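You operate a simulated robot arm through the tools that you are given. There is no shell and no other tool. Be economical: measure what you need, move in short steps, check, and stop when the job is done.

The job below is to be done with a simulated robot arm. You get a single attempt, and the scene is never put back.

JOB
Slide red, blue and green to 0 and move the white peg to LOT 2.
Fine: leave the white slider and the grey peg in the drawer.

Only the result counts: the job must be done as asked and must still hold three seconds after the hand-in. Knocking over, shifting, dropping, spilling or breaking anything else fails it.

ROBOT AND FRAMES
A 7-joint arm with a two-finger parallel gripper, fixed in place. Base frame: the origin is at the foot of the arm, x ahead of it, y to its left, z up; the work surface is at about z = 800. Readings come in mm, rad, newtons and seconds.
With the tool pointing down near the work surface it reaches from about 220 to 740 mm from the base axis. Its first joint turns from -2.897 to 2.897 rad. Payload 1.57 kg.
The tool frame sits at the grasp point between the pads (the TCP): z along the fingers, y along the line on which they close. The tips reach 30 mm beyond it. Largest opening 110 mm; finger width 24, thickness 12; the body of the gripper, 48 by 112 mm, starts 78 mm behind the TCP.
Orientation is told as [roll, pitch, yaw] about the base's x, y, z axes, in that order, counted from this pose: with the fingers straight down and closing along the base's y, the tool's x points along the base's -x, its y along +y and its z along -z.

CONTROLS
- The arm moves only by the tool send_rows. Its arguments are lists of equal length, an entry for each row: "dp": the shift along the base's x, y, z in units of 25 mm (1.0 is 25 mm), a list of three; "dr": the turn, a rotation vector about the base's x, y, z in units of 4 degrees (1.0 is 4 degrees), a list of three. In form: {"dp": [[dx, dy, dz], ...], "dr": [[wx, wy, wz], ...]}. A call has 1 to 10 rows; each row shifts and turns the commanded pose from where the row before left it. "fingers" is the gripper command, from -1 (fully open) to 1 (shut), values between in proportion, set as the call begins (left out, the last holds). A call with a number of a shift or a turn outside -1 to 1 is refused whole. A row lasts 0.2 s, in which the tool goes at most 50 mm and 0.15 rad; a call with a longer step from one row to the next is refused whole, and so is a gripper value outside its range. Where a pose cannot be reached the arm comes as near as it can. A force on the tool above 40 N (or 10 N above the force at the start of the call, whichever is more), or a blocked arm, ends the call early, and 0.2 s more pass. Each finger travels about 45 mm/s and halts on what it meets, pressing with about 38 N; the grip force reading is that of the motor and also rises with nothing between the fingers. The clock runs only during rows and for 0.2 s after the last one: add rows that do not move to give the fingers time. The reply holds the time, the measured pose of the TCP, the force on the tool along the base axes, the opening and the grip force, in the units named above and with some noise, with the torque about the TCP (base axes, N m) and any sound that the robot's microphone picked up, and new pictures: "views" is both (left out), scene, wrist or none.
- Cameras (640 x 400 px; columns grow to the right, rows downward): "scene" is fixed at [218.9, 651, 1365.6]; the picture's right is [-0.87, -0.50, 0.00], its down [-0.27, 0.48, -0.83] and it looks along [0.41, -0.72, -0.55] (base axes); focal length 364 px, centre (320, 200). "wrist" rides on the gripper at [70, 16, -141] in the tool frame; the picture's right is [-0.23, 0.97, 0.00], its down [-0.85, -0.20, -0.48] and it looks along [-0.47, -0.11, 0.88] (tool axes); focal length 222 px, centre (320, 200). There is no depth. A picture from a camera that has moved, and an enlarged one, comes with that camera's place and axes in the base frame and with its lens.
- move_column(by): slides the trunk up (or, below 0, down) by that many mm; the arm rides with it, the base frame stays. It gives what a move gives, with no picture.
- close_up(camera, box): a new picture of the part [left, top, right, bottom] of that camera's present view, enlarged. No time passes.
- close_job(): hands the job in; it is judged then, once.

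Work in short steps. Places have to be worked out from the pictures, the camera data and where the tool is seen: move nearer, look again, correct. Check each grasp and each placing, and mend what went wrong. You have 120 turns and 200 pictures in all, those below and enlarged ones among them. Open the gripper and draw the arm clear of the work before you hand the job in, unless the task says otherwise; then end with one line.

The tools are called after ">>>" as a command line: name --argument value ..., lists and objects as JSON in quotes. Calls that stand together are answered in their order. send_rows: Moves the arm, as the interface text tells. Its arguments: {"type":"object","properties":{"dp":{"type":"array","items":{"type":"array","items":{"type":"number"}}},"dr":{"type":"array","items":{"type":"array","items":{"type":"number"}}},"fingers":{"type":"number"},"views":{"type":"string","enum":["both","scene","wrist","none"]}},"required":["dp","dr"]} The other tools are called the same way: move_column (by) slides the trunk up or down; close_up (camera, box) takes an enlarged picture of a part of a camera's view; close_job () hands the job in.

At the start:

```text
clock: 0.0
tool_pos: [401.7, 265.4, 1068.8]
orientation: [0.0, 0.0, 0.002]
contact_force: [0.2, -0.2, -0.6]
ft_torque: [-0.01, 0.0, -0.02]
opening: 110.2
grasp_force: 0.2
trunk travel left (down, up): [-475.0, 115.0]
```

scene: 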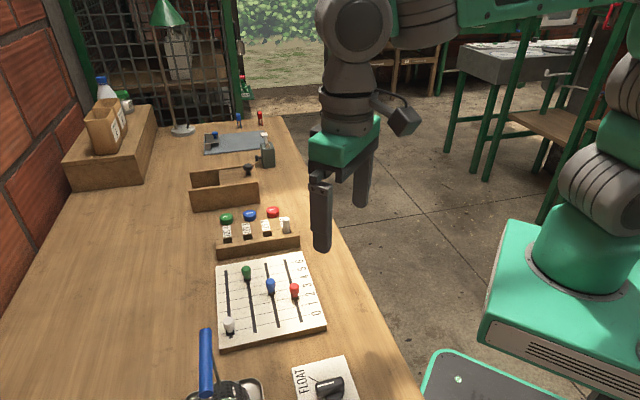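
wrist: 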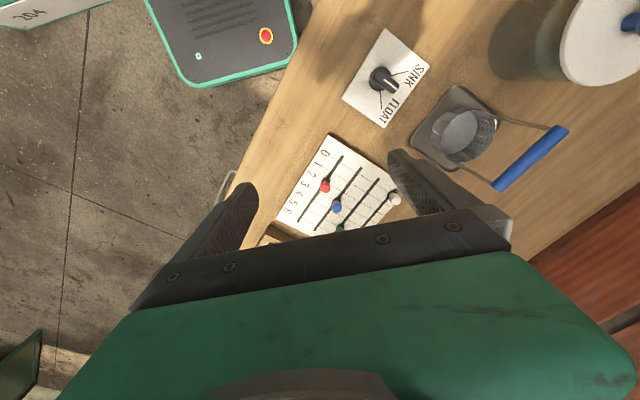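

I'll look closely at the slider board, and the rest of the bench, before moving anything.

>>> close_up --camera "scene" --box '[200, 240, 340, 360]'

>>> close_up --camera "scene" --box '[170, 120, 330, 250]'

>>> close_up --camera "wrist" --box '[240, 120, 420, 240]'

```text
3.33 times, centred on (270, 300) of scene
camera zoom: at [218.9, 651.0, 1365.6], right [-0.87, -0.5, 0.0], down [-0.27, 0.48, -0.83], along [0.41, -0.72, -0.55], focal length 1213 px, centre (487, -133)
```

zoom: 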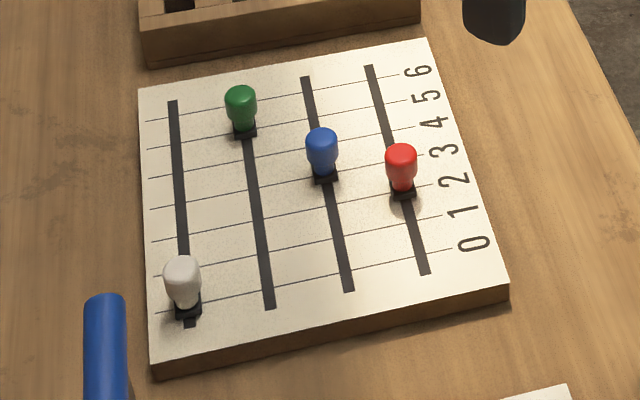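

```text
3.08 times, centred on (250, 185) of scene
camera zoom: at [218.9, 651.0, 1365.6], right [-0.87, -0.5, 0.0], down [-0.27, 0.48, -0.83], along [0.41, -0.72, -0.55], focal length 1120 px, centre (535, 246)
```

zoom: 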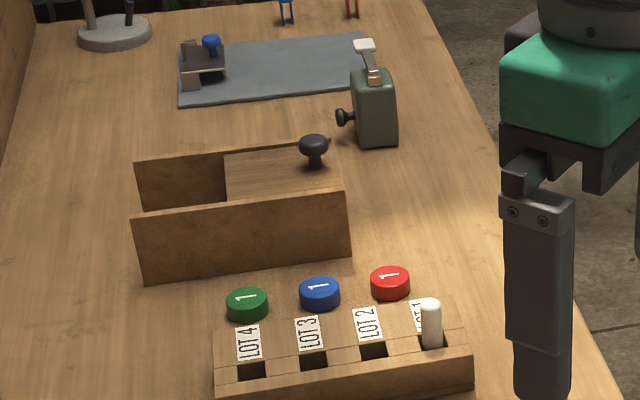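

```text
3.33 times, centred on (330, 180) of wrist
camera zoom: at [331.8, 282.7, 1209.2], right [0.23, 0.97, 0.0], down [0.85, -0.2, 0.48], along [0.47, -0.11, -0.88], focal length 740 px, centre (287, 267)
```

zoom: 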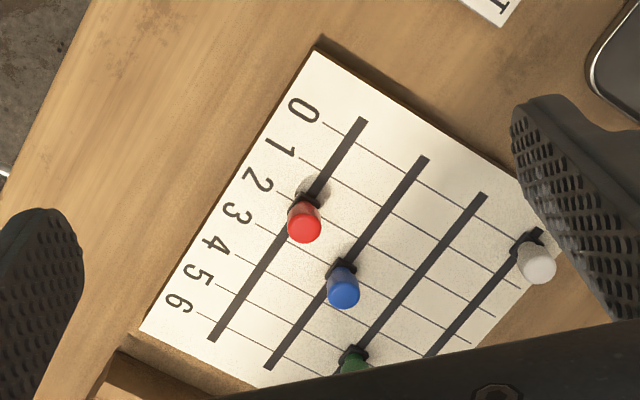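

The board's top is at about z=815. Its grooves run about 45° in the base plane, and 0 lies toward (-x,+y). I'll turn the tool about 45° so it closes along the grooves, and hover over the board for a better view.

>>> send_rows --dp '[[0.5, 0, -0.25], [0.5, 0, -0.25], [0.5, 0, -0.25], [0.5, 0, -0.25], [0.5, 0, -0.25], [0.5, 0, -0.25], [0.5, 0, -0.25], [0.5, 0, -0.25], [0.5, 0, -0.25], [0.5, 0, -0.25]]' --dr '[[0, 0, 1], [0, 0, 1], [0, 0, 1], [0, 0, 1], [0, 0, 1], [0, 0, 1], [0, 0, 1], [0, 0, 1], [0, 0, 1], [0, 0, 1]]' --views "none"

>>> send_rows --dp '[[0.3, 0, -0.25], [0.3, 0, -0.25]]' --dr '[[0, 0, 1], [0, 0, 0.35]]'

```text
clock: 2.2
tool_pos: [526.1, 266.6, 1007.0]
orientation: [0.0, 0.0, 0.698]
contact_force: [1.1, -0.2, -0.5]
ft_torque: [0.02, 0.0, 0.0]
opening: 110.0
grasp_force: 0.1
trunk travel left (down, up): [-475.0, 115.0]
```

```text
clock: 2.8
tool_pos: [542.3, 266.6, 993.7]
orientation: [0.0, 0.001, 0.792]
contact_force: [-0.1, -0.6, 0.0]
ft_torque: [0.02, 0.0, 0.03]
opening: 110.0
grasp_force: 0.1
trunk travel left (down, up): [-475.0, 115.0]
camera wrist: at [481.1, 228.2, 1134.8], right [-0.53, 0.85, 0.0], down [0.74, 0.47, 0.48], along [0.4, 0.26, -0.88], focal length 222 px, centre (320, 200)
```

scene: 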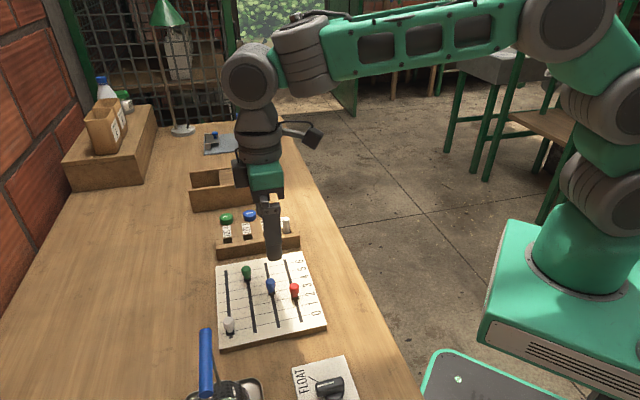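
wrist: 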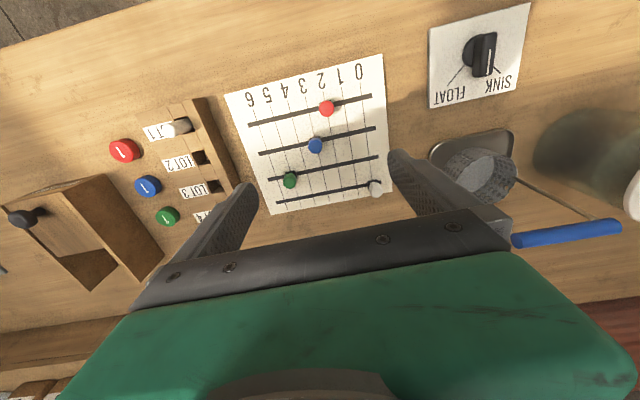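

Now a nice overhead view. I'll enlarge the board and the rack.

>>> close_up --camera "wrist" --box '[215, 45, 415, 220]'

>>> close_up --camera "wrist" --box '[95, 80, 255, 240]'

```text
2.29 times, centred on (315, 132) of wrist
camera zoom: at [481.1, 228.2, 1134.8], right [-0.53, 0.85, 0.0], down [0.74, 0.47, 0.48], along [0.4, 0.26, -0.88], focal length 508 px, centre (331, 354)
```

zoom: 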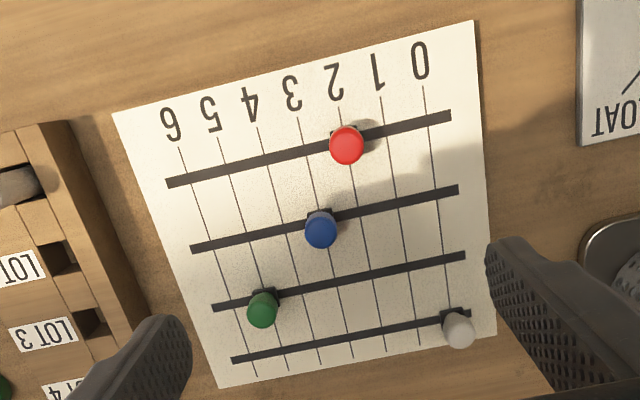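

```text
2.50 times, centred on (175, 160) of wrist
camera zoom: at [481.1, 228.2, 1134.8], right [-0.53, 0.85, 0.0], down [0.74, 0.47, 0.48], along [0.4, 0.26, -0.88], focal length 555 px, centre (682, 300)
```

zoom: 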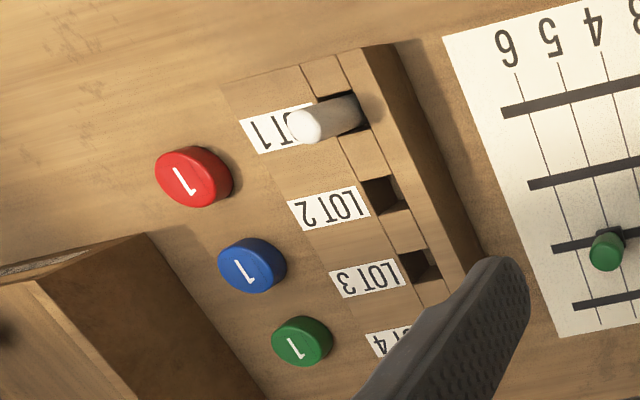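

The 0 mark on red's groove is near (472,287), with a unit of about 23.7 mm toward (.705,-.71). Red sits near (506,253). I'll narrow the fingers and descend over red to check the alignment.

>>> send_rows --dp '[[-0.36, -0.135, -0.93], [-0.36, -0.135, -0.93], [-0.36, -0.135, -0.93], [-0.36, -0.135, -0.93], [0, 0, 0]]' --dr '[[0, 0, 0], [0, 0, 0], [0, 0, 0], [0, 0, 0], [0, 0, 0]]' --fingers 0.1

>>> close_up --camera "scene" --box '[200, 200, 360, 340]'

```text
clock: 4.0
tool_pos: [505.3, 251.9, 901.0]
orientation: [0.001, 0.0, 0.792]
contact_force: [-0.6, 0.0, -1.1]
ft_torque: [0.01, 0.02, 0.01]
opening: 49.5
grasp_force: 0.0
trunk travel left (down, up): [-475.0, 115.0]
camera wrist: at [444.7, 215.2, 1041.9], right [-0.53, 0.85, 0.0], down [0.74, 0.47, 0.48], along [0.4, 0.26, -0.88], focal length 222 px, centre (320, 200)
```

scene: 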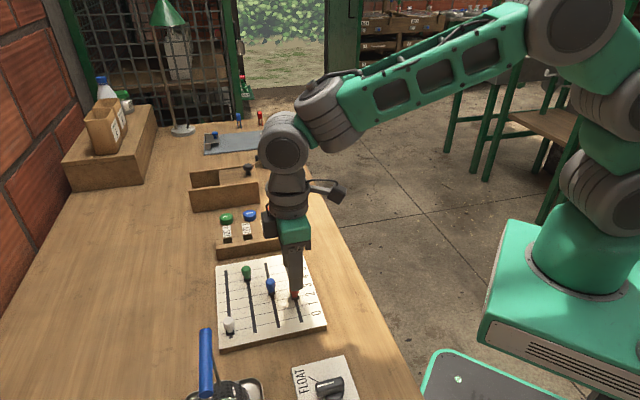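
wrist: 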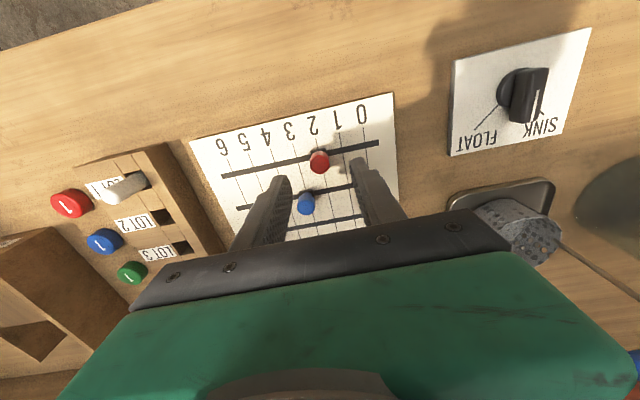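

```text
2.86 times, centred on (280, 270) of scene
camera zoom: at [218.9, 651.0, 1365.6], right [-0.87, -0.5, 0.0], down [-0.27, 0.48, -0.83], along [0.41, -0.72, -0.55], focal length 1040 px, centre (434, 0)
```

zoom: 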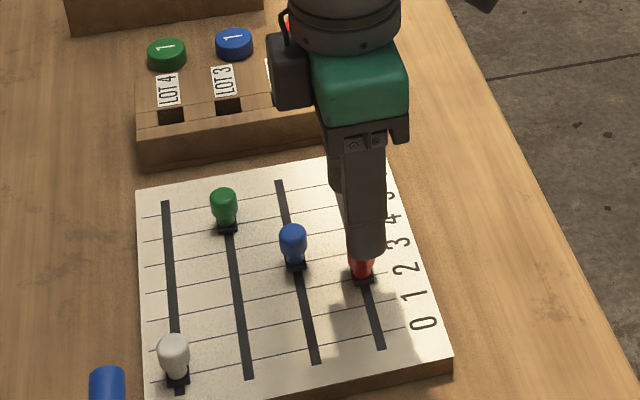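

The knob is within a few mm of being under the TCP. I'll descend so the tips are about 10 mm above the board, and then close.

>>> send_rows --dp '[[-0.06, -0.06, -0.9], [0, 0, -0.85], [0, 0, 0]]' --dr '[[0, 0, 0], [0, 0, 0], [0, 0, 0]]' --views "wrist"

```text
clock: 4.8
tool_pos: [504.9, 252.8, 856.7]
orientation: [0.002, 0.0, 0.792]
contact_force: [-0.1, -0.1, 0.3]
ft_torque: [0.0, 0.02, -0.01]
opening: 49.9
grasp_force: 0.0
trunk travel left (down, up): [-475.0, 115.0]
camera wrist: at [443.2, 213.5, 997.6], right [-0.53, 0.85, 0.0], down [0.74, 0.47, 0.48], along [0.4, 0.26, -0.88], focal length 222 px, centre (320, 200)
```

wrist: 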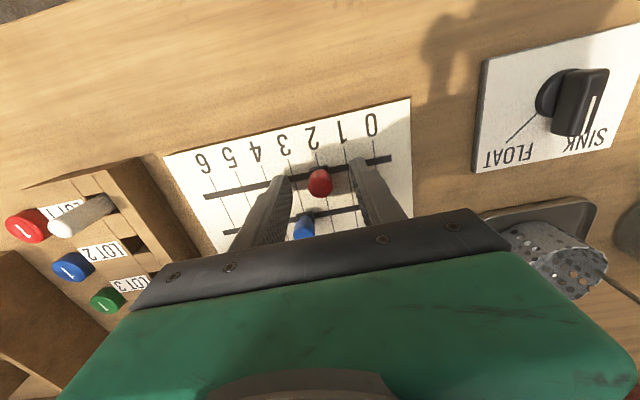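

Red is between the fingers, so I'll close on it.

>>> send_rows --dp '[[0, 0, 0], [0, 0, 0], [0, 0, 0], [0, 0, 0]]' --dr '[[0, 0, 0], [0, 0, 0], [0, 0, 0], [0, 0, 0]]' --fingers 0.75 --views "wrist"

>>> close_up --camera "wrist" --box '[220, 100, 420, 225]'

```text
clock: 5.8
tool_pos: [503.2, 252.3, 856.8]
orientation: [-0.001, 0.0, 0.793]
contact_force: [0.1, 0.0, -1.4]
ft_torque: [0.03, -0.01, -0.01]
opening: 17.2
grasp_force: 31.7
trunk travel left (down, up): [-475.0, 115.0]
camera wrist: at [443.2, 213.5, 997.8], right [-0.53, 0.85, 0.0], down [0.74, 0.47, 0.48], along [0.4, 0.26, -0.88], focal length 222 px, centre (320, 200)
```

wrist: 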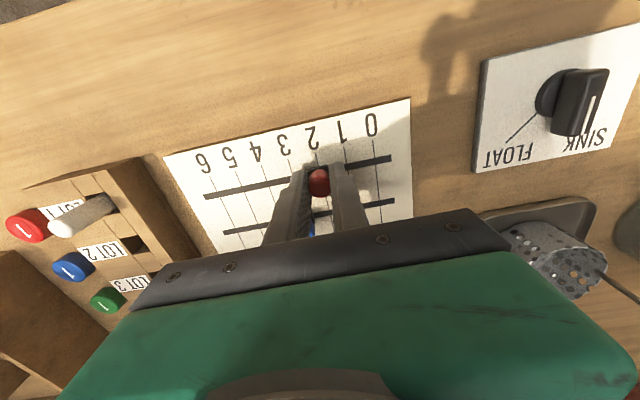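

```text
3.20 times, centred on (320, 162) of wrist
camera zoom: at [443.2, 213.5, 997.8], right [-0.53, 0.85, 0.0], down [0.74, 0.47, 0.48], along [0.4, 0.26, -0.88], focal length 711 px, centre (320, 320)
```

zoom: 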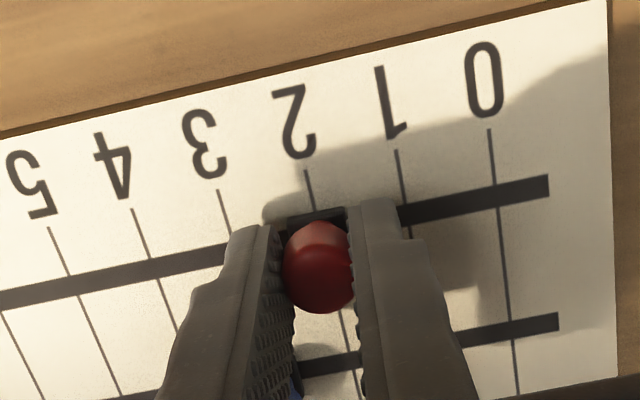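

Red is held at mark 2. I'll drag it 48 mm (two units) toward 0.

>>> send_rows --dp '[[-0.336, 0.343, 0], [-0.336, 0.343, 0], [-0.336, 0.343, 0], [-0.336, 0.343, 0], [0, 0, 0]]' --dr '[[0, 0, 0], [0, 0, 0], [0, 0, 0], [0, 0, 0], [0, 0, 0]]' --views "none"

>>> close_up --camera "wrist" --box '[220, 100, 420, 225]'

>>> close_up --camera "scene" --box '[210, 250, 340, 350]'

```text
clock: 7.0
tool_pos: [470.8, 285.1, 857.2]
orientation: [0.0, 0.002, 0.792]
contact_force: [-3.3, -3.4, -3.0]
ft_torque: [-0.13, 0.13, 0.03]
opening: 17.5
grasp_force: 32.4
trunk travel left (down, up): [-475.0, 115.0]
```

```text
3.20 times, centred on (320, 162) of wrist
camera zoom: at [409.4, 247.4, 997.9], right [-0.53, 0.85, 0.0], down [0.74, 0.47, 0.48], along [0.4, 0.25, -0.88], focal length 711 px, centre (320, 320)
```

zoom: 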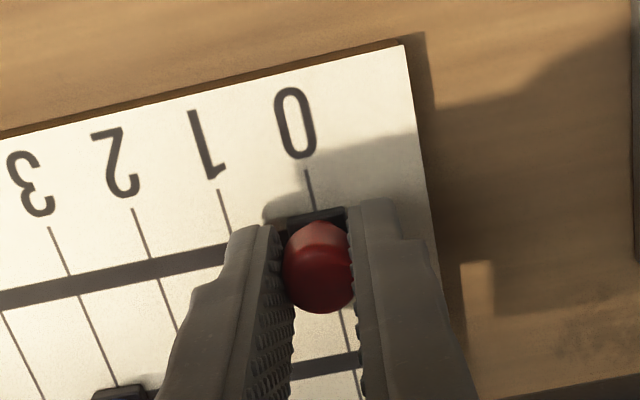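

```text
4.00 times, centred on (275, 300) of scene
camera zoom: at [218.9, 651.0, 1365.6], right [-0.87, -0.5, 0.0], down [-0.27, 0.48, -0.83], along [0.41, -0.72, -0.55], focal length 1456 px, centre (500, -200)
```

zoom: 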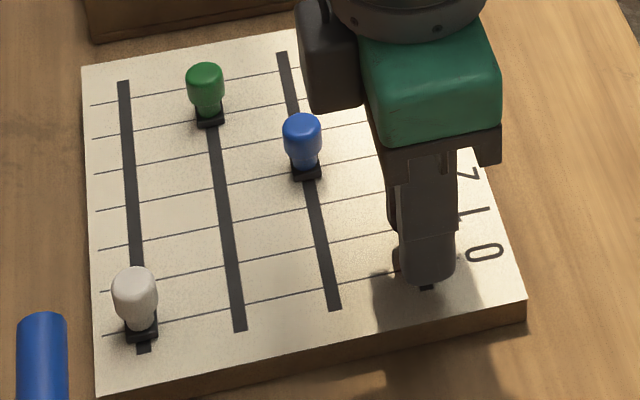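

Red's slider now lines up with 0 exactly as it did with 2. I'll release it, rise, and move over blue at about (549,264).

>>> send_rows --dp '[[0, 0, 0], [0, 0, 0], [0, 0, 0.8], [0, 0, 0.9], [1, -0.28, 0.2], [1, -0.28, 0], [1, -0.28, 0], [0.13, 0, 0]]' --dr '[[0, 0, 0], [0, 0, 0], [0, 0, 0], [0, 0, 0], [0, 0, 0], [0, 0, 0], [0, 0, 0], [0, 0, 0]]' --fingers 0.1 --views "wrist"

>>> close_up --camera "scene" --box '[210, 250, 340, 350]'

>>> close_up --camera "wrist" --box '[220, 100, 420, 225]'

```text
clock: 8.8
tool_pos: [548.4, 264.8, 904.9]
orientation: [0.0, 0.002, 0.792]
contact_force: [0.2, 0.0, 0.2]
ft_torque: [-0.02, 0.02, 0.01]
opening: 49.5
grasp_force: 0.0
trunk travel left (down, up): [-475.0, 115.0]
camera wrist: at [487.6, 226.7, 1045.7], right [-0.53, 0.85, 0.0], down [0.74, 0.47, 0.48], along [0.4, 0.26, -0.88], focal length 222 px, centre (320, 200)
```

wrist: 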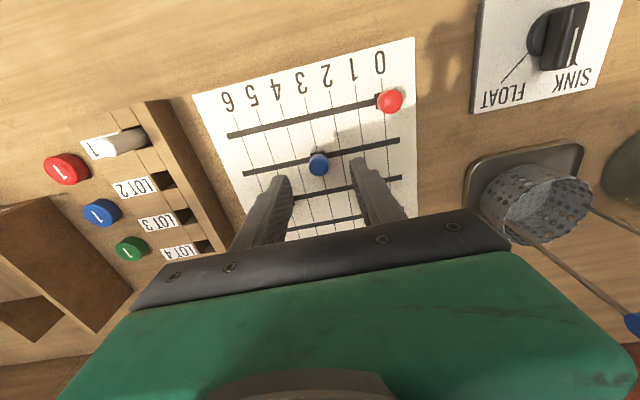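

```text
4.00 times, centred on (275, 300) of scene
camera zoom: at [218.9, 651.0, 1365.6], right [-0.87, -0.5, 0.0], down [-0.27, 0.48, -0.83], along [0.41, -0.72, -0.55], focal length 1456 px, centre (500, -200)
```

zoom: 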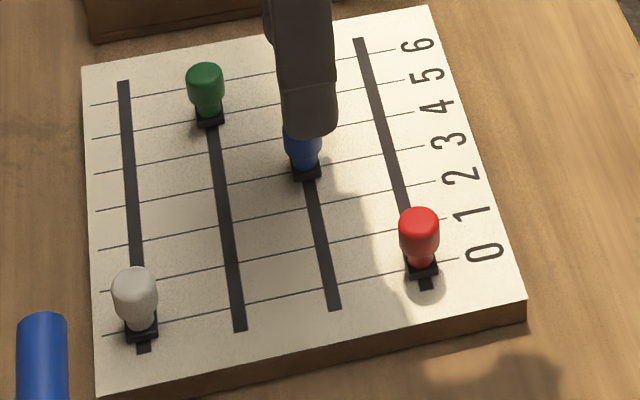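

```text
3.20 times, centred on (320, 162) of wrist
camera zoom: at [487.6, 226.7, 1045.7], right [-0.53, 0.85, 0.0], down [0.74, 0.47, 0.48], along [0.4, 0.26, -0.88], focal length 711 px, centre (320, 320)
```

zoom: 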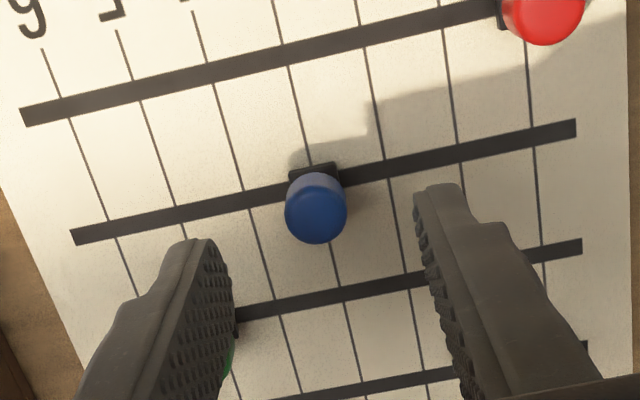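

Red holds at 0. Blue is at 3 and centred, so I'll descend and close on it.

>>> send_rows --dp '[[-0.04, -0.08, -0.95], [0, 0, -0.95], [0, 0, 0]]' --dr '[[0, 0, 0], [0, 0, 0], [0, 0, 0]]' --views "none"

>>> send_rows --dp '[[0, 0, 0], [0, 0, 0], [0, 0, 0], [0, 0, 0]]' --dr '[[0, 0, 0], [0, 0, 0], [0, 0, 0], [0, 0, 0]]' --fingers 0.75 --views "none"

>>> close_up --camera "wrist" --box '[220, 100, 420, 225]'

```text
clock: 9.6
tool_pos: [546.2, 262.0, 858.8]
orientation: [0.0, -0.001, 0.792]
contact_force: [0.5, 1.0, -0.1]
ft_torque: [-0.01, 0.0, 0.03]
opening: 49.6
grasp_force: 0.1
trunk travel left (down, up): [-475.0, 115.0]
```

```text
clock: 10.6
tool_pos: [547.1, 262.9, 858.7]
orientation: [-0.001, -0.001, 0.793]
contact_force: [1.3, 0.4, -0.7]
ft_torque: [0.03, -0.03, 0.01]
opening: 17.4
grasp_force: 31.3
trunk travel left (down, up): [-475.0, 115.0]
```

```text
3.20 times, centred on (320, 162) of wrist
camera zoom: at [486.9, 224.8, 998.3], right [-0.53, 0.85, 0.0], down [0.74, 0.47, 0.48], along [0.4, 0.26, -0.88], focal length 711 px, centre (320, 320)
```

zoom: 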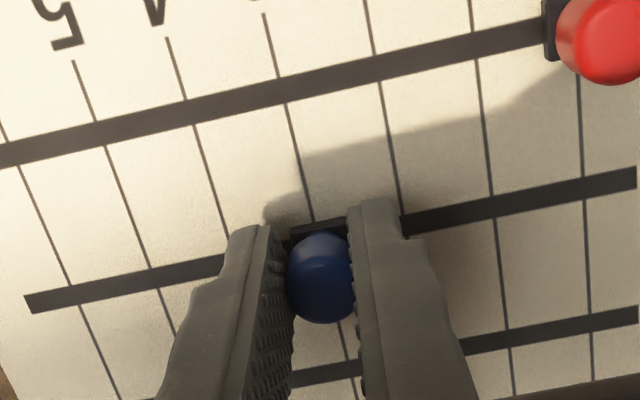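

Blue is held at 3. I'll drag it 72 mm to 0.

>>> send_rows --dp '[[-0.337, 0.343, 0], [-0.337, 0.343, 0], [-0.337, 0.343, 0], [-0.337, 0.343, 0], [-0.337, 0.343, 0], [-0.337, 0.343, 0], [0, 0, 0]]' --dr '[[0, 0, 0], [0, 0, 0], [0, 0, 0], [0, 0, 0], [0, 0, 0], [0, 0, 0], [0, 0, 0]]' --views "none"

>>> close_up --camera "wrist" --box '[220, 100, 420, 225]'

```text
clock: 12.2
tool_pos: [496.9, 313.5, 858.5]
orientation: [0.0, 0.0, 0.791]
contact_force: [-2.8, -5.3, 3.8]
ft_torque: [-0.2, 0.07, -0.02]
opening: 17.3
grasp_force: 32.6
trunk travel left (down, up): [-475.0, 115.0]
```

```text
3.20 times, centred on (320, 162) of wrist
camera zoom: at [436.3, 275.4, 998.2], right [-0.53, 0.85, 0.0], down [0.74, 0.47, 0.48], along [0.41, 0.25, -0.88], focal length 711 px, centre (320, 320)
```

zoom: 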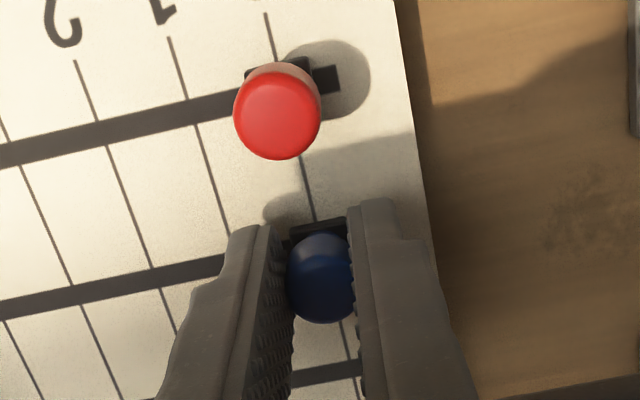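

Blue is at 0. I'll release it, rise, and move over green at about (609,257).

>>> send_rows --dp '[[0, 0, 0], [0, 0, 0], [0, 0, 0.9], [0, 0, 1], [1, -0.5, 0], [1, -0.5, 0], [1, -0.5, 0], [1, -0.5, 0], [0.48, -0.24, 0], [0, 0, 0]]' --dr '[[0, 0, 0], [0, 0, 0], [0, 0, 0], [0, 0, 0], [0, 0, 0], [0, 0, 0], [0, 0, 0], [0, 0, 0], [0, 0, 0], [0, 0, 0]]' --fingers 0.1 --views "wrist"

>>> close_up --camera "wrist" --box '[120, 40, 420, 225]'

>>> close_up --camera "scene" --box '[200, 200, 340, 340]'

```text
clock: 14.4
tool_pos: [608.1, 258.7, 904.4]
orientation: [0.001, 0.002, 0.792]
contact_force: [0.0, 0.1, 0.0]
ft_torque: [0.03, 0.04, -0.02]
opening: 49.6
grasp_force: 0.2
trunk travel left (down, up): [-475.0, 115.0]
camera wrist: at [547.6, 219.7, 1045.8], right [-0.53, 0.85, 0.0], down [0.74, 0.47, 0.48], along [0.4, 0.26, -0.88], focal length 222 px, centre (320, 200)
```

wrist: 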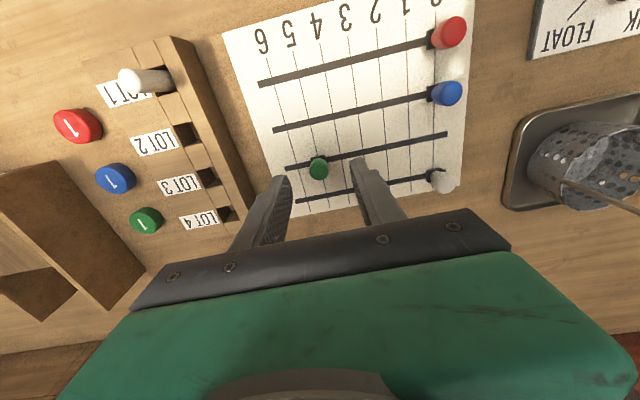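

```text
2.13 times, centred on (270, 132) of wrist
camera zoom: at [547.6, 219.7, 1045.8], right [-0.53, 0.85, 0.0], down [0.74, 0.47, 0.48], along [0.4, 0.26, -0.88], focal length 474 px, centre (427, 344)
```

zoom: 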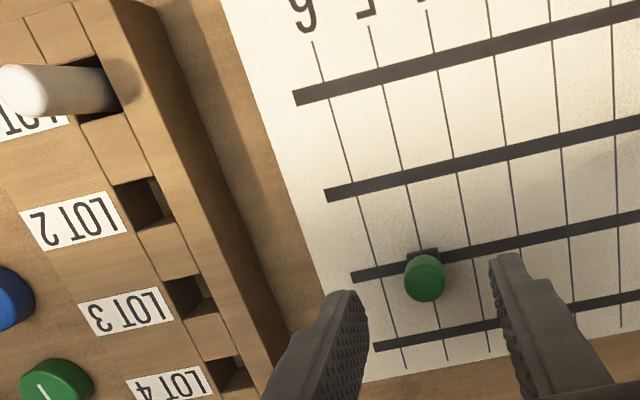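

```text
2.86 times, centred on (270, 270) of scene
camera zoom: at [218.9, 651.0, 1365.6], right [-0.87, -0.5, 0.0], down [-0.27, 0.48, -0.83], along [0.41, -0.72, -0.55], focal length 1040 px, centre (463, 0)
```

zoom: 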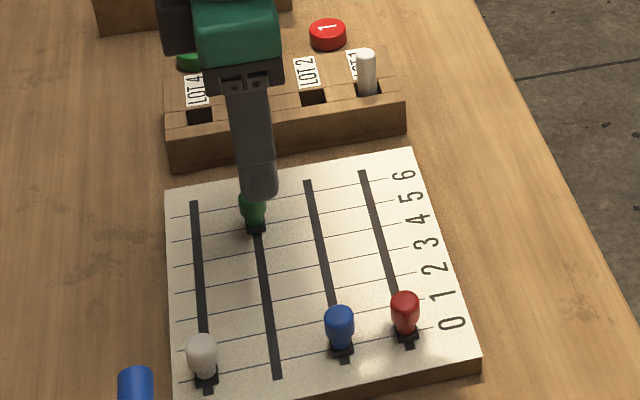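

Green is at 5 and centred, with good clearance to the rack. I'll descend and close.

>>> send_rows --dp '[[-0.05, -0.05, -0.95], [0, 0, -0.93], [0, 0, 0]]' --dr '[[0, 0, 0], [0, 0, 0], [0, 0, 0]]' --views "none"

>>> send_rows --dp '[[0, 0, 0], [0, 0, 0], [0, 0, 0], [0, 0, 0]]' --dr '[[0, 0, 0], [0, 0, 0], [0, 0, 0], [0, 0, 0]]' --fingers 0.75 --views "none"

>>> close_up --camera "wrist" --box '[220, 100, 420, 225]'

```text
clock: 15.2
tool_pos: [607.8, 256.4, 858.2]
orientation: [0.0, 0.0, 0.793]
contact_force: [0.2, -0.3, -1.0]
ft_torque: [0.01, 0.0, 0.01]
opening: 49.5
grasp_force: 0.1
trunk travel left (down, up): [-475.0, 115.0]
```

```text
clock: 16.2
tool_pos: [607.2, 255.9, 858.5]
orientation: [0.001, -0.001, 0.794]
contact_force: [1.1, -0.5, 0.1]
ft_torque: [-0.02, -0.03, 0.0]
opening: 17.5
grasp_force: 31.8
trunk travel left (down, up): [-475.0, 115.0]
```

```text
3.20 times, centred on (320, 162) of wrist
camera zoom: at [547.0, 218.1, 998.9], right [-0.53, 0.85, 0.0], down [0.74, 0.47, 0.48], along [0.4, 0.26, -0.88], focal length 711 px, centre (320, 320)
```

zoom: 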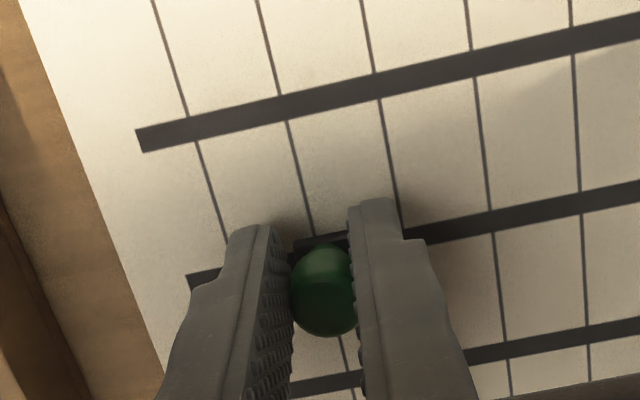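

Green is held at 5. I'll drag it 120 mm to 0.

>>> send_rows --dp '[[-0.374, 0.381, 0], [-0.374, 0.381, 0], [-0.374, 0.381, 0], [-0.374, 0.381, 0], [-0.374, 0.381, 0], [-0.374, 0.381, 0], [-0.374, 0.381, 0], [-0.374, 0.381, 0], [-0.374, 0.381, 0], [0, 0, 0]]' --dr '[[0, 0, 0], [0, 0, 0], [0, 0, 0], [0, 0, 0], [0, 0, 0], [0, 0, 0], [0, 0, 0], [0, 0, 0], [0, 0, 0], [0, 0, 0]]' --views "none"

>>> close_up --camera "wrist" --box '[220, 100, 420, 225]'

```text
clock: 18.4
tool_pos: [524.5, 340.8, 858.4]
orientation: [0.0, 0.002, 0.79]
contact_force: [-7.7, -14.3, -0.6]
ft_torque: [-0.37, 0.19, -0.09]
opening: 17.6
grasp_force: 31.8
trunk travel left (down, up): [-475.0, 115.0]
```

```text
3.20 times, centred on (320, 162) of wrist
camera zoom: at [463.2, 302.5, 998.9], right [-0.53, 0.85, 0.0], down [0.74, 0.47, 0.48], along [0.4, 0.25, -0.88], focal length 711 px, centre (320, 320)
```

zoom: 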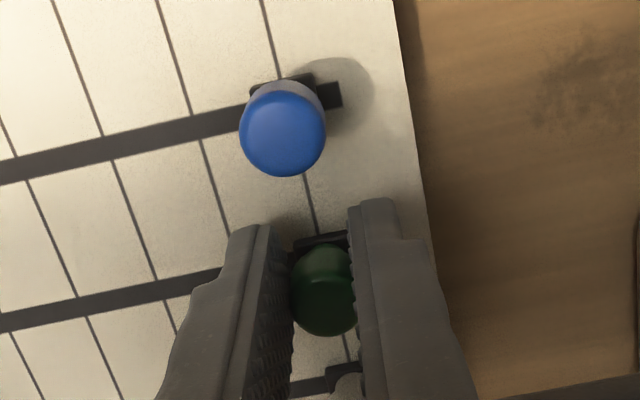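

Green is at 0. I'll release it, rise well clear, and check all the sliders.

>>> send_rows --dp '[[0, 0, 0], [0, 0, 0], [0, 0, 0.8], [0, 0, 1], [0, 0, 1], [0, 0, 1], [0.5, -0.5, 1], [1, -1, 0], [1, -1, 0], [1, -1, 0]]' --dr '[[0, 0, 0], [0, 0, 0], [0, 0, 0], [0, 0, 0], [0, 0, 0], [0, 0, 0], [0, 0, 0], [0, 0, 0], [0, 0, 0], [0, 0, 0]]' --fingers 0.1 --views "wrist"

>>> close_up --camera "scene" --box '[210, 250, 340, 350]'

>>> close_up --camera "wrist" --box '[100, 0, 480, 225]'

>>> close_up --camera "scene" --box '[180, 150, 320, 270]'

```text
clock: 20.6
tool_pos: [612.6, 254.8, 977.4]
orientation: [-0.001, -0.001, 0.792]
contact_force: [0.0, 0.8, -0.1]
ft_torque: [0.04, 0.02, -0.01]
opening: 49.8
grasp_force: 0.0
trunk travel left (down, up): [-475.0, 115.0]
camera wrist: at [551.4, 216.0, 1118.0], right [-0.53, 0.85, 0.0], down [0.74, 0.47, 0.48], along [0.4, 0.26, -0.88], focal length 222 px, centre (320, 200)
```

wrist: 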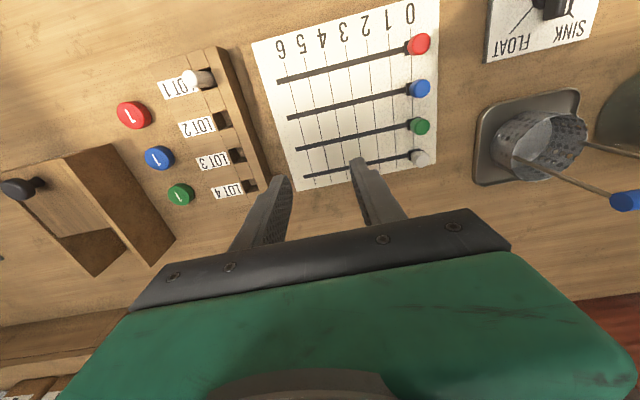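

```text
4.00 times, centred on (275, 300) of scene
camera zoom: at [218.9, 651.0, 1365.6], right [-0.87, -0.5, 0.0], down [-0.27, 0.48, -0.83], along [0.41, -0.72, -0.55], focal length 1456 px, centre (500, -200)
```

zoom: 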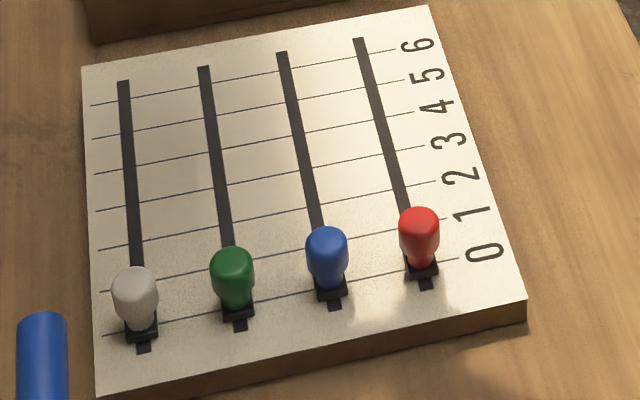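

```text
1.68 times, centred on (290, 112) of wrist
camera zoom: at [551.4, 216.0, 1118.0], right [-0.53, 0.85, 0.0], down [0.74, 0.47, 0.48], along [0.4, 0.26, -0.88], focal length 374 px, centre (370, 347)
```

zoom: 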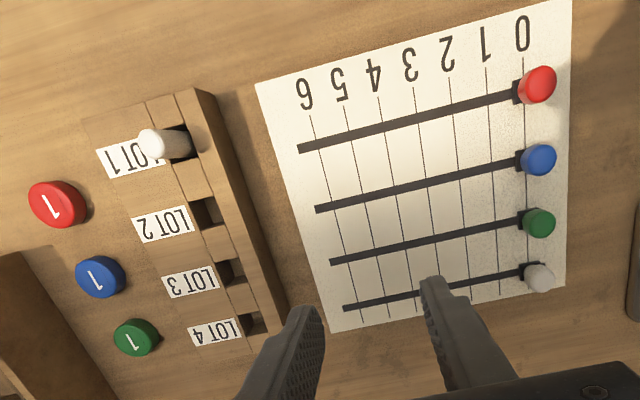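

```text
3.33 times, centred on (250, 210) of scene
camera zoom: at [218.9, 651.0, 1365.6], right [-0.87, -0.5, 0.0], down [-0.27, 0.48, -0.83], along [0.41, -0.72, -0.55], focal length 1213 px, centre (553, 167)
```

zoom: 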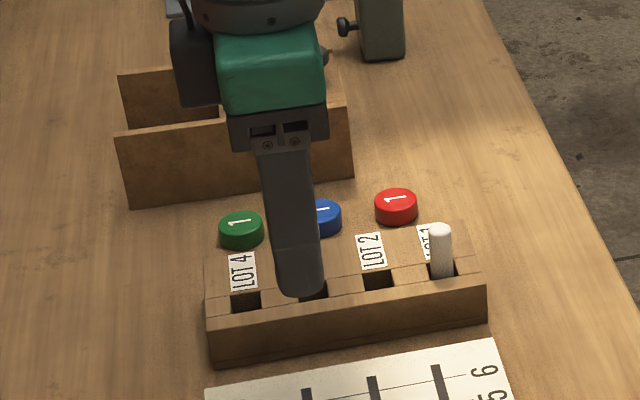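

All four sliders are lined up on 0. The peg top is at about (621,106,864), the rack top at about z=833, and the pitch to LOT 2 is about (33,32). I'll move above the peg.

>>> send_rows --dp '[[0.05, -0.985, -0.3], [0.05, -0.985, -0.3], [0.05, -0.985, -0.3], [0.05, -0.985, -0.3], [0.05, -0.985, -0.3], [0.05, -0.985, -0.3], [0, 0, 0]]' --dr '[[0, 0, 0], [0, 0, 0], [0, 0, 0], [0, 0, 0], [0, 0, 0], [0, 0, 0], [0, 0, 0]]' --views "wrist"

>>> close_up --camera "wrist" --box '[210, 80, 430, 220]'

>>> close_up --camera "scene" --box '[180, 150, 320, 270]'

```text
clock: 22.2
tool_pos: [619.1, 105.1, 933.3]
orientation: [0.0, 0.001, 0.792]
contact_force: [-0.4, -0.8, 0.0]
ft_torque: [0.0, -0.01, -0.02]
opening: 49.5
grasp_force: 0.0
trunk travel left (down, up): [-475.0, 115.0]
camera wrist: at [557.9, 68.7, 1073.9], right [-0.53, 0.85, 0.0], down [0.74, 0.47, 0.48], along [0.4, 0.26, -0.88], focal length 222 px, centre (320, 200)
```

wrist: 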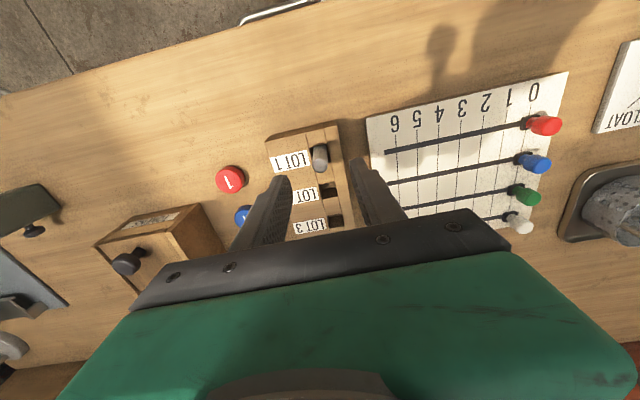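

```text
2.86 times, centred on (320, 150) of wrist
camera zoom: at [557.9, 68.7, 1073.9], right [-0.53, 0.85, 0.0], down [0.74, 0.47, 0.48], along [0.4, 0.26, -0.88], focal length 635 px, centre (320, 343)
```

zoom: 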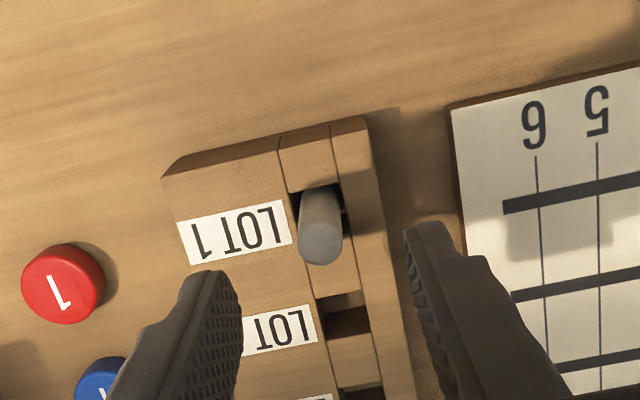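

```text
3.33 times, centred on (250, 210) of scene
camera zoom: at [218.9, 651.0, 1365.6], right [-0.87, -0.5, 0.0], down [-0.27, 0.48, -0.83], along [0.41, -0.72, -0.55], focal length 1213 px, centre (553, 167)
```

zoom: 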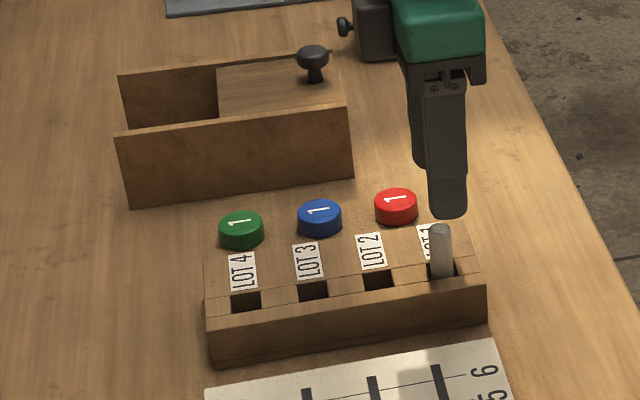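

The peg lines up between the fingers, with a small correction of (+3,+4). I'll descend to TCP z≈872.

>>> send_rows --dp '[[0.12, 0.15, -0.8], [0, 0, -0.85], [0, 0, -0.8], [0, 0, 0]]' --dr '[[0, 0, 0], [0, 0, 0], [0, 0, 0], [0, 0, 0]]' --views "none"

>>> close_up --camera "wrist" --box '[210, 80, 430, 220]'

>>> close_up --camera "scene" --box '[210, 170, 310, 260]'

```text
clock: 23.2
tool_pos: [621.8, 110.8, 870.6]
orientation: [0.0, 0.002, 0.793]
contact_force: [0.0, 0.2, -0.8]
ft_torque: [-0.03, 0.01, 0.03]
opening: 49.5
grasp_force: 0.1
trunk travel left (down, up): [-475.0, 115.0]
```

```text
2.86 times, centred on (320, 150) of wrist
camera zoom: at [561.0, 72.8, 1011.6], right [-0.53, 0.85, 0.0], down [0.74, 0.47, 0.48], along [0.41, 0.26, -0.88], focal length 635 px, centre (320, 343)
```

zoom: 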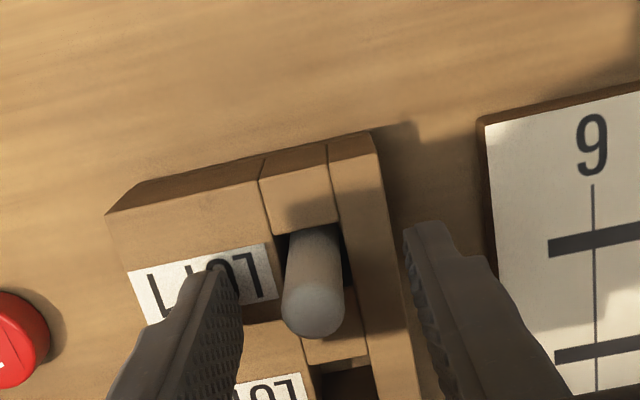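

```text
4.44 times, centred on (260, 215) of scene
camera zoom: at [218.9, 651.0, 1365.6], right [-0.87, -0.5, 0.0], down [-0.27, 0.48, -0.83], along [0.41, -0.72, -0.55], focal length 1617 px, centre (587, 133)
```

zoom: 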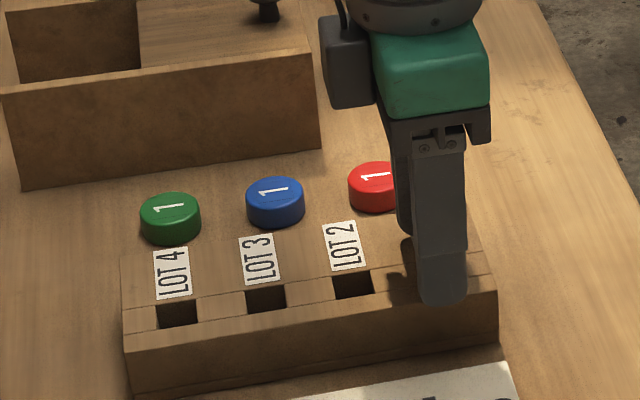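

The fingers straddle the peg with the tips just above the rack. I'll close.

>>> send_rows --dp '[[0, 0, 0], [0, 0, 0], [0, 0, 0], [0, 0, 0]]' --dr '[[0, 0, 0], [0, 0, 0], [0, 0, 0], [0, 0, 0]]' --fingers 0.85 --views "none"

>>> close_up --camera "wrist" --box '[210, 80, 430, 220]'

```text
clock: 24.2
tool_pos: [621.4, 111.1, 869.6]
orientation: [-0.002, 0.001, 0.794]
contact_force: [0.6, 0.8, 0.2]
ft_torque: [0.02, 0.01, -0.05]
opening: 12.8
grasp_force: 29.8
trunk travel left (down, up): [-475.0, 115.0]
```

```text
2.86 times, centred on (320, 150) of wrist
camera zoom: at [560.9, 72.8, 1011.9], right [-0.53, 0.85, 0.0], down [0.74, 0.47, 0.48], along [0.4, 0.26, -0.88], focal length 635 px, centre (320, 343)
```

zoom: 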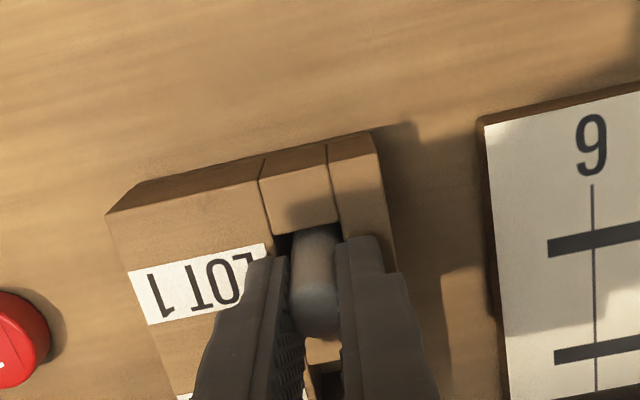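

The peg is gripped at about 13 mm wide. I'll lift straight up.

>>> send_rows --dp '[[0, 0, 0.4], [0, 0, 0.5], [0, 0, 0.5], [0, 0, 0.5], [0, 0, 0.5], [0, 0, 0]]' --dr '[[0, 0, 0], [0, 0, 0], [0, 0, 0], [0, 0, 0], [0, 0, 0], [0, 0, 0]]' --fingers 1 --views "scene"

>>> close_up --camera "scene" --box '[200, 150, 320, 260]'

>>> close_up --camera "wrist" --box '[210, 80, 430, 220]'

```text
clock: 25.6
tool_pos: [622.4, 110.5, 932.5]
orientation: [0.0, -0.001, 0.791]
contact_force: [0.7, -0.7, -0.4]
ft_torque: [0.0, 0.0, 0.01]
opening: 11.7
grasp_force: 29.1
trunk travel left (down, up): [-475.0, 115.0]
```

scene: 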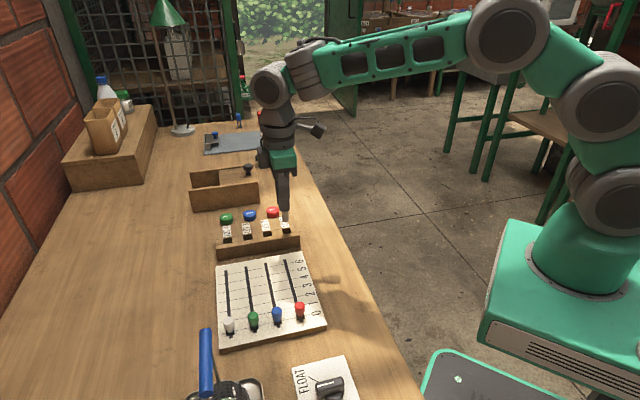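

```text
3.64 times, centred on (260, 205) of scene
camera zoom: at [218.9, 651.0, 1365.6], right [-0.87, -0.5, 0.0], down [-0.27, 0.48, -0.83], along [0.41, -0.72, -0.55], focal length 1323 px, centre (538, 182)
```

zoom: 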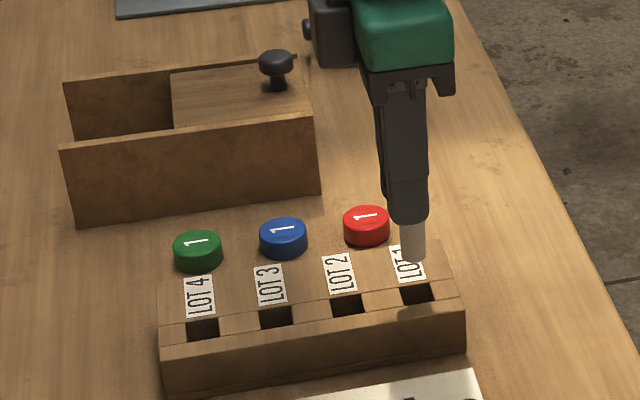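

```text
2.86 times, centred on (320, 150) of wrist
camera zoom: at [561.5, 72.8, 1072.8], right [-0.53, 0.85, 0.0], down [0.74, 0.47, 0.48], along [0.4, 0.26, -0.88], focal length 635 px, centre (320, 343)
```

zoom: 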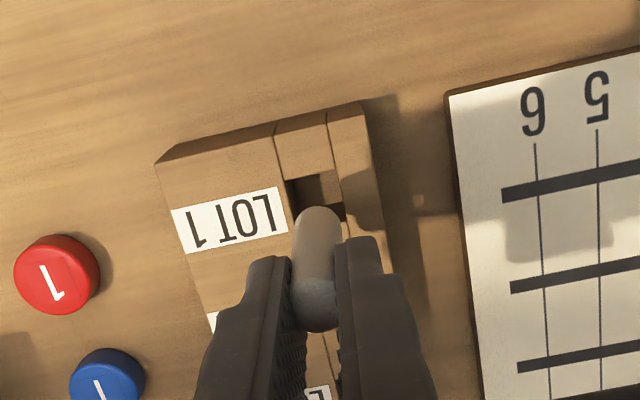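

The peg is lifted clear; its bottom is at about z=861, above the rack at 833. I'll shift one pitch (+33,+32) to LOT 2 and compare the picture.

>>> send_rows --dp '[[0.33, 0.322, 0], [0.33, 0.322, 0], [0.33, 0.322, 0], [0.33, 0.322, 0], [0, 0, 0]]' --dr '[[0, 0, 0], [0, 0, 0], [0, 0, 0], [0, 0, 0], [0, 0, 0]]' --views "none"

>>> close_up --camera "wrist" --box '[210, 80, 430, 220]'

>>> close_up --camera "scene" --box '[200, 150, 320, 260]'

```text
clock: 26.8
tool_pos: [655.0, 144.0, 930.9]
orientation: [-0.001, -0.001, 0.794]
contact_force: [0.6, 0.3, 0.6]
ft_torque: [0.0, 0.0, 0.04]
opening: 14.1
grasp_force: 30.1
trunk travel left (down, up): [-475.0, 115.0]
```

```text
2.86 times, centred on (320, 150) of wrist
camera zoom: at [594.1, 105.7, 1072.4], right [-0.53, 0.85, 0.0], down [0.74, 0.47, 0.48], along [0.4, 0.26, -0.88], focal length 635 px, centre (320, 343)
```

zoom: 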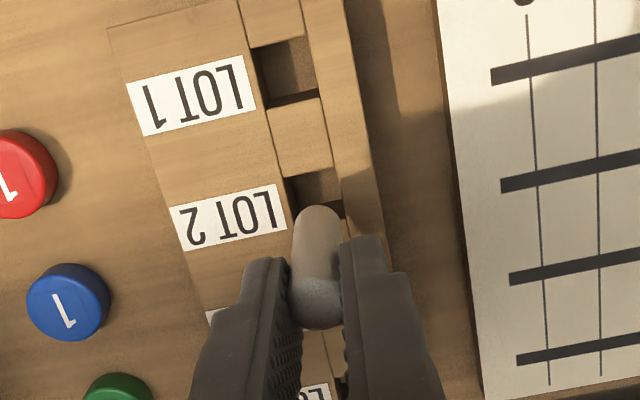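

```text
3.64 times, centred on (260, 205) of scene
camera zoom: at [218.9, 651.0, 1365.6], right [-0.87, -0.5, 0.0], down [-0.27, 0.48, -0.83], along [0.41, -0.72, -0.55], focal length 1323 px, centre (538, 182)
```

zoom: 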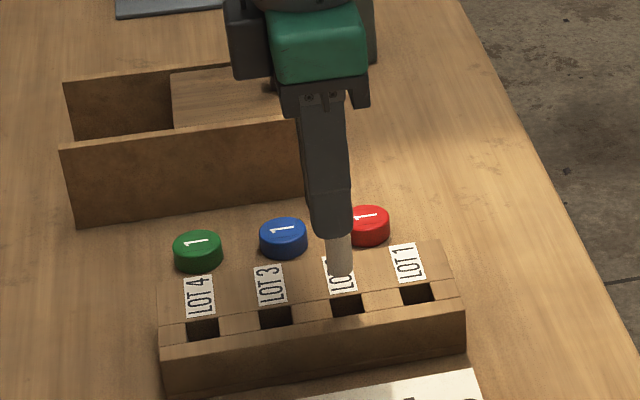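

It's nearly identical, about 1 mm too far along the rack. I'll correct that, lower to just above the hole, and check.

>>> send_rows --dp '[[-0.03, -0.03, -0.4], [0, 0, -0.4], [0, 0, -0.2], [0, 0, 0]]' --dr '[[0, 0, 0], [0, 0, 0], [0, 0, 0], [0, 0, 0]]' --views "none"

>>> close_up --camera "wrist" --box '[260, 120, 380, 220]'

>>> close_up --camera "scene" --box '[230, 190, 310, 260]'

```text
clock: 27.8
tool_pos: [653.0, 141.9, 905.6]
orientation: [0.0, 0.0, 0.791]
contact_force: [-0.3, 0.4, 0.7]
ft_torque: [0.01, 0.0, 0.01]
opening: 14.0
grasp_force: 30.2
trunk travel left (down, up): [-475.0, 115.0]
```

```text
4.00 times, centred on (320, 170) of wrist
camera zoom: at [593.0, 104.3, 1047.4], right [-0.53, 0.85, 0.0], down [0.74, 0.47, 0.48], along [0.4, 0.26, -0.88], focal length 888 px, centre (320, 320)
```

zoom: 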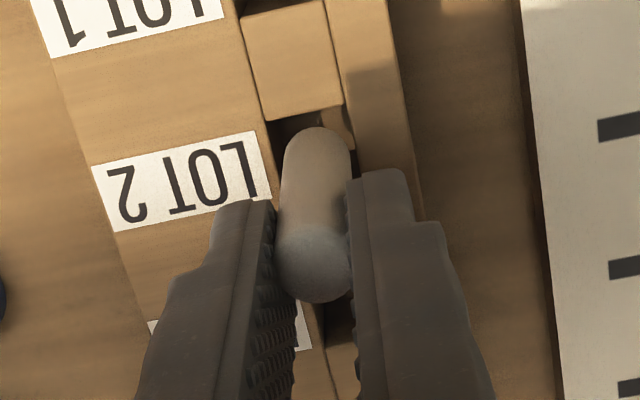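

```text
5.71 times, centred on (270, 225) of scene
camera zoom: at [218.9, 651.0, 1365.6], right [-0.87, -0.5, 0.0], down [-0.27, 0.48, -0.83], along [0.41, -0.72, -0.55], focal length 2080 px, centre (606, 57)
```

zoom: 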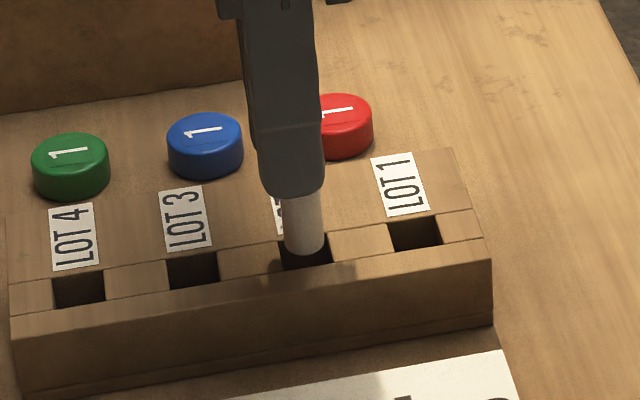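

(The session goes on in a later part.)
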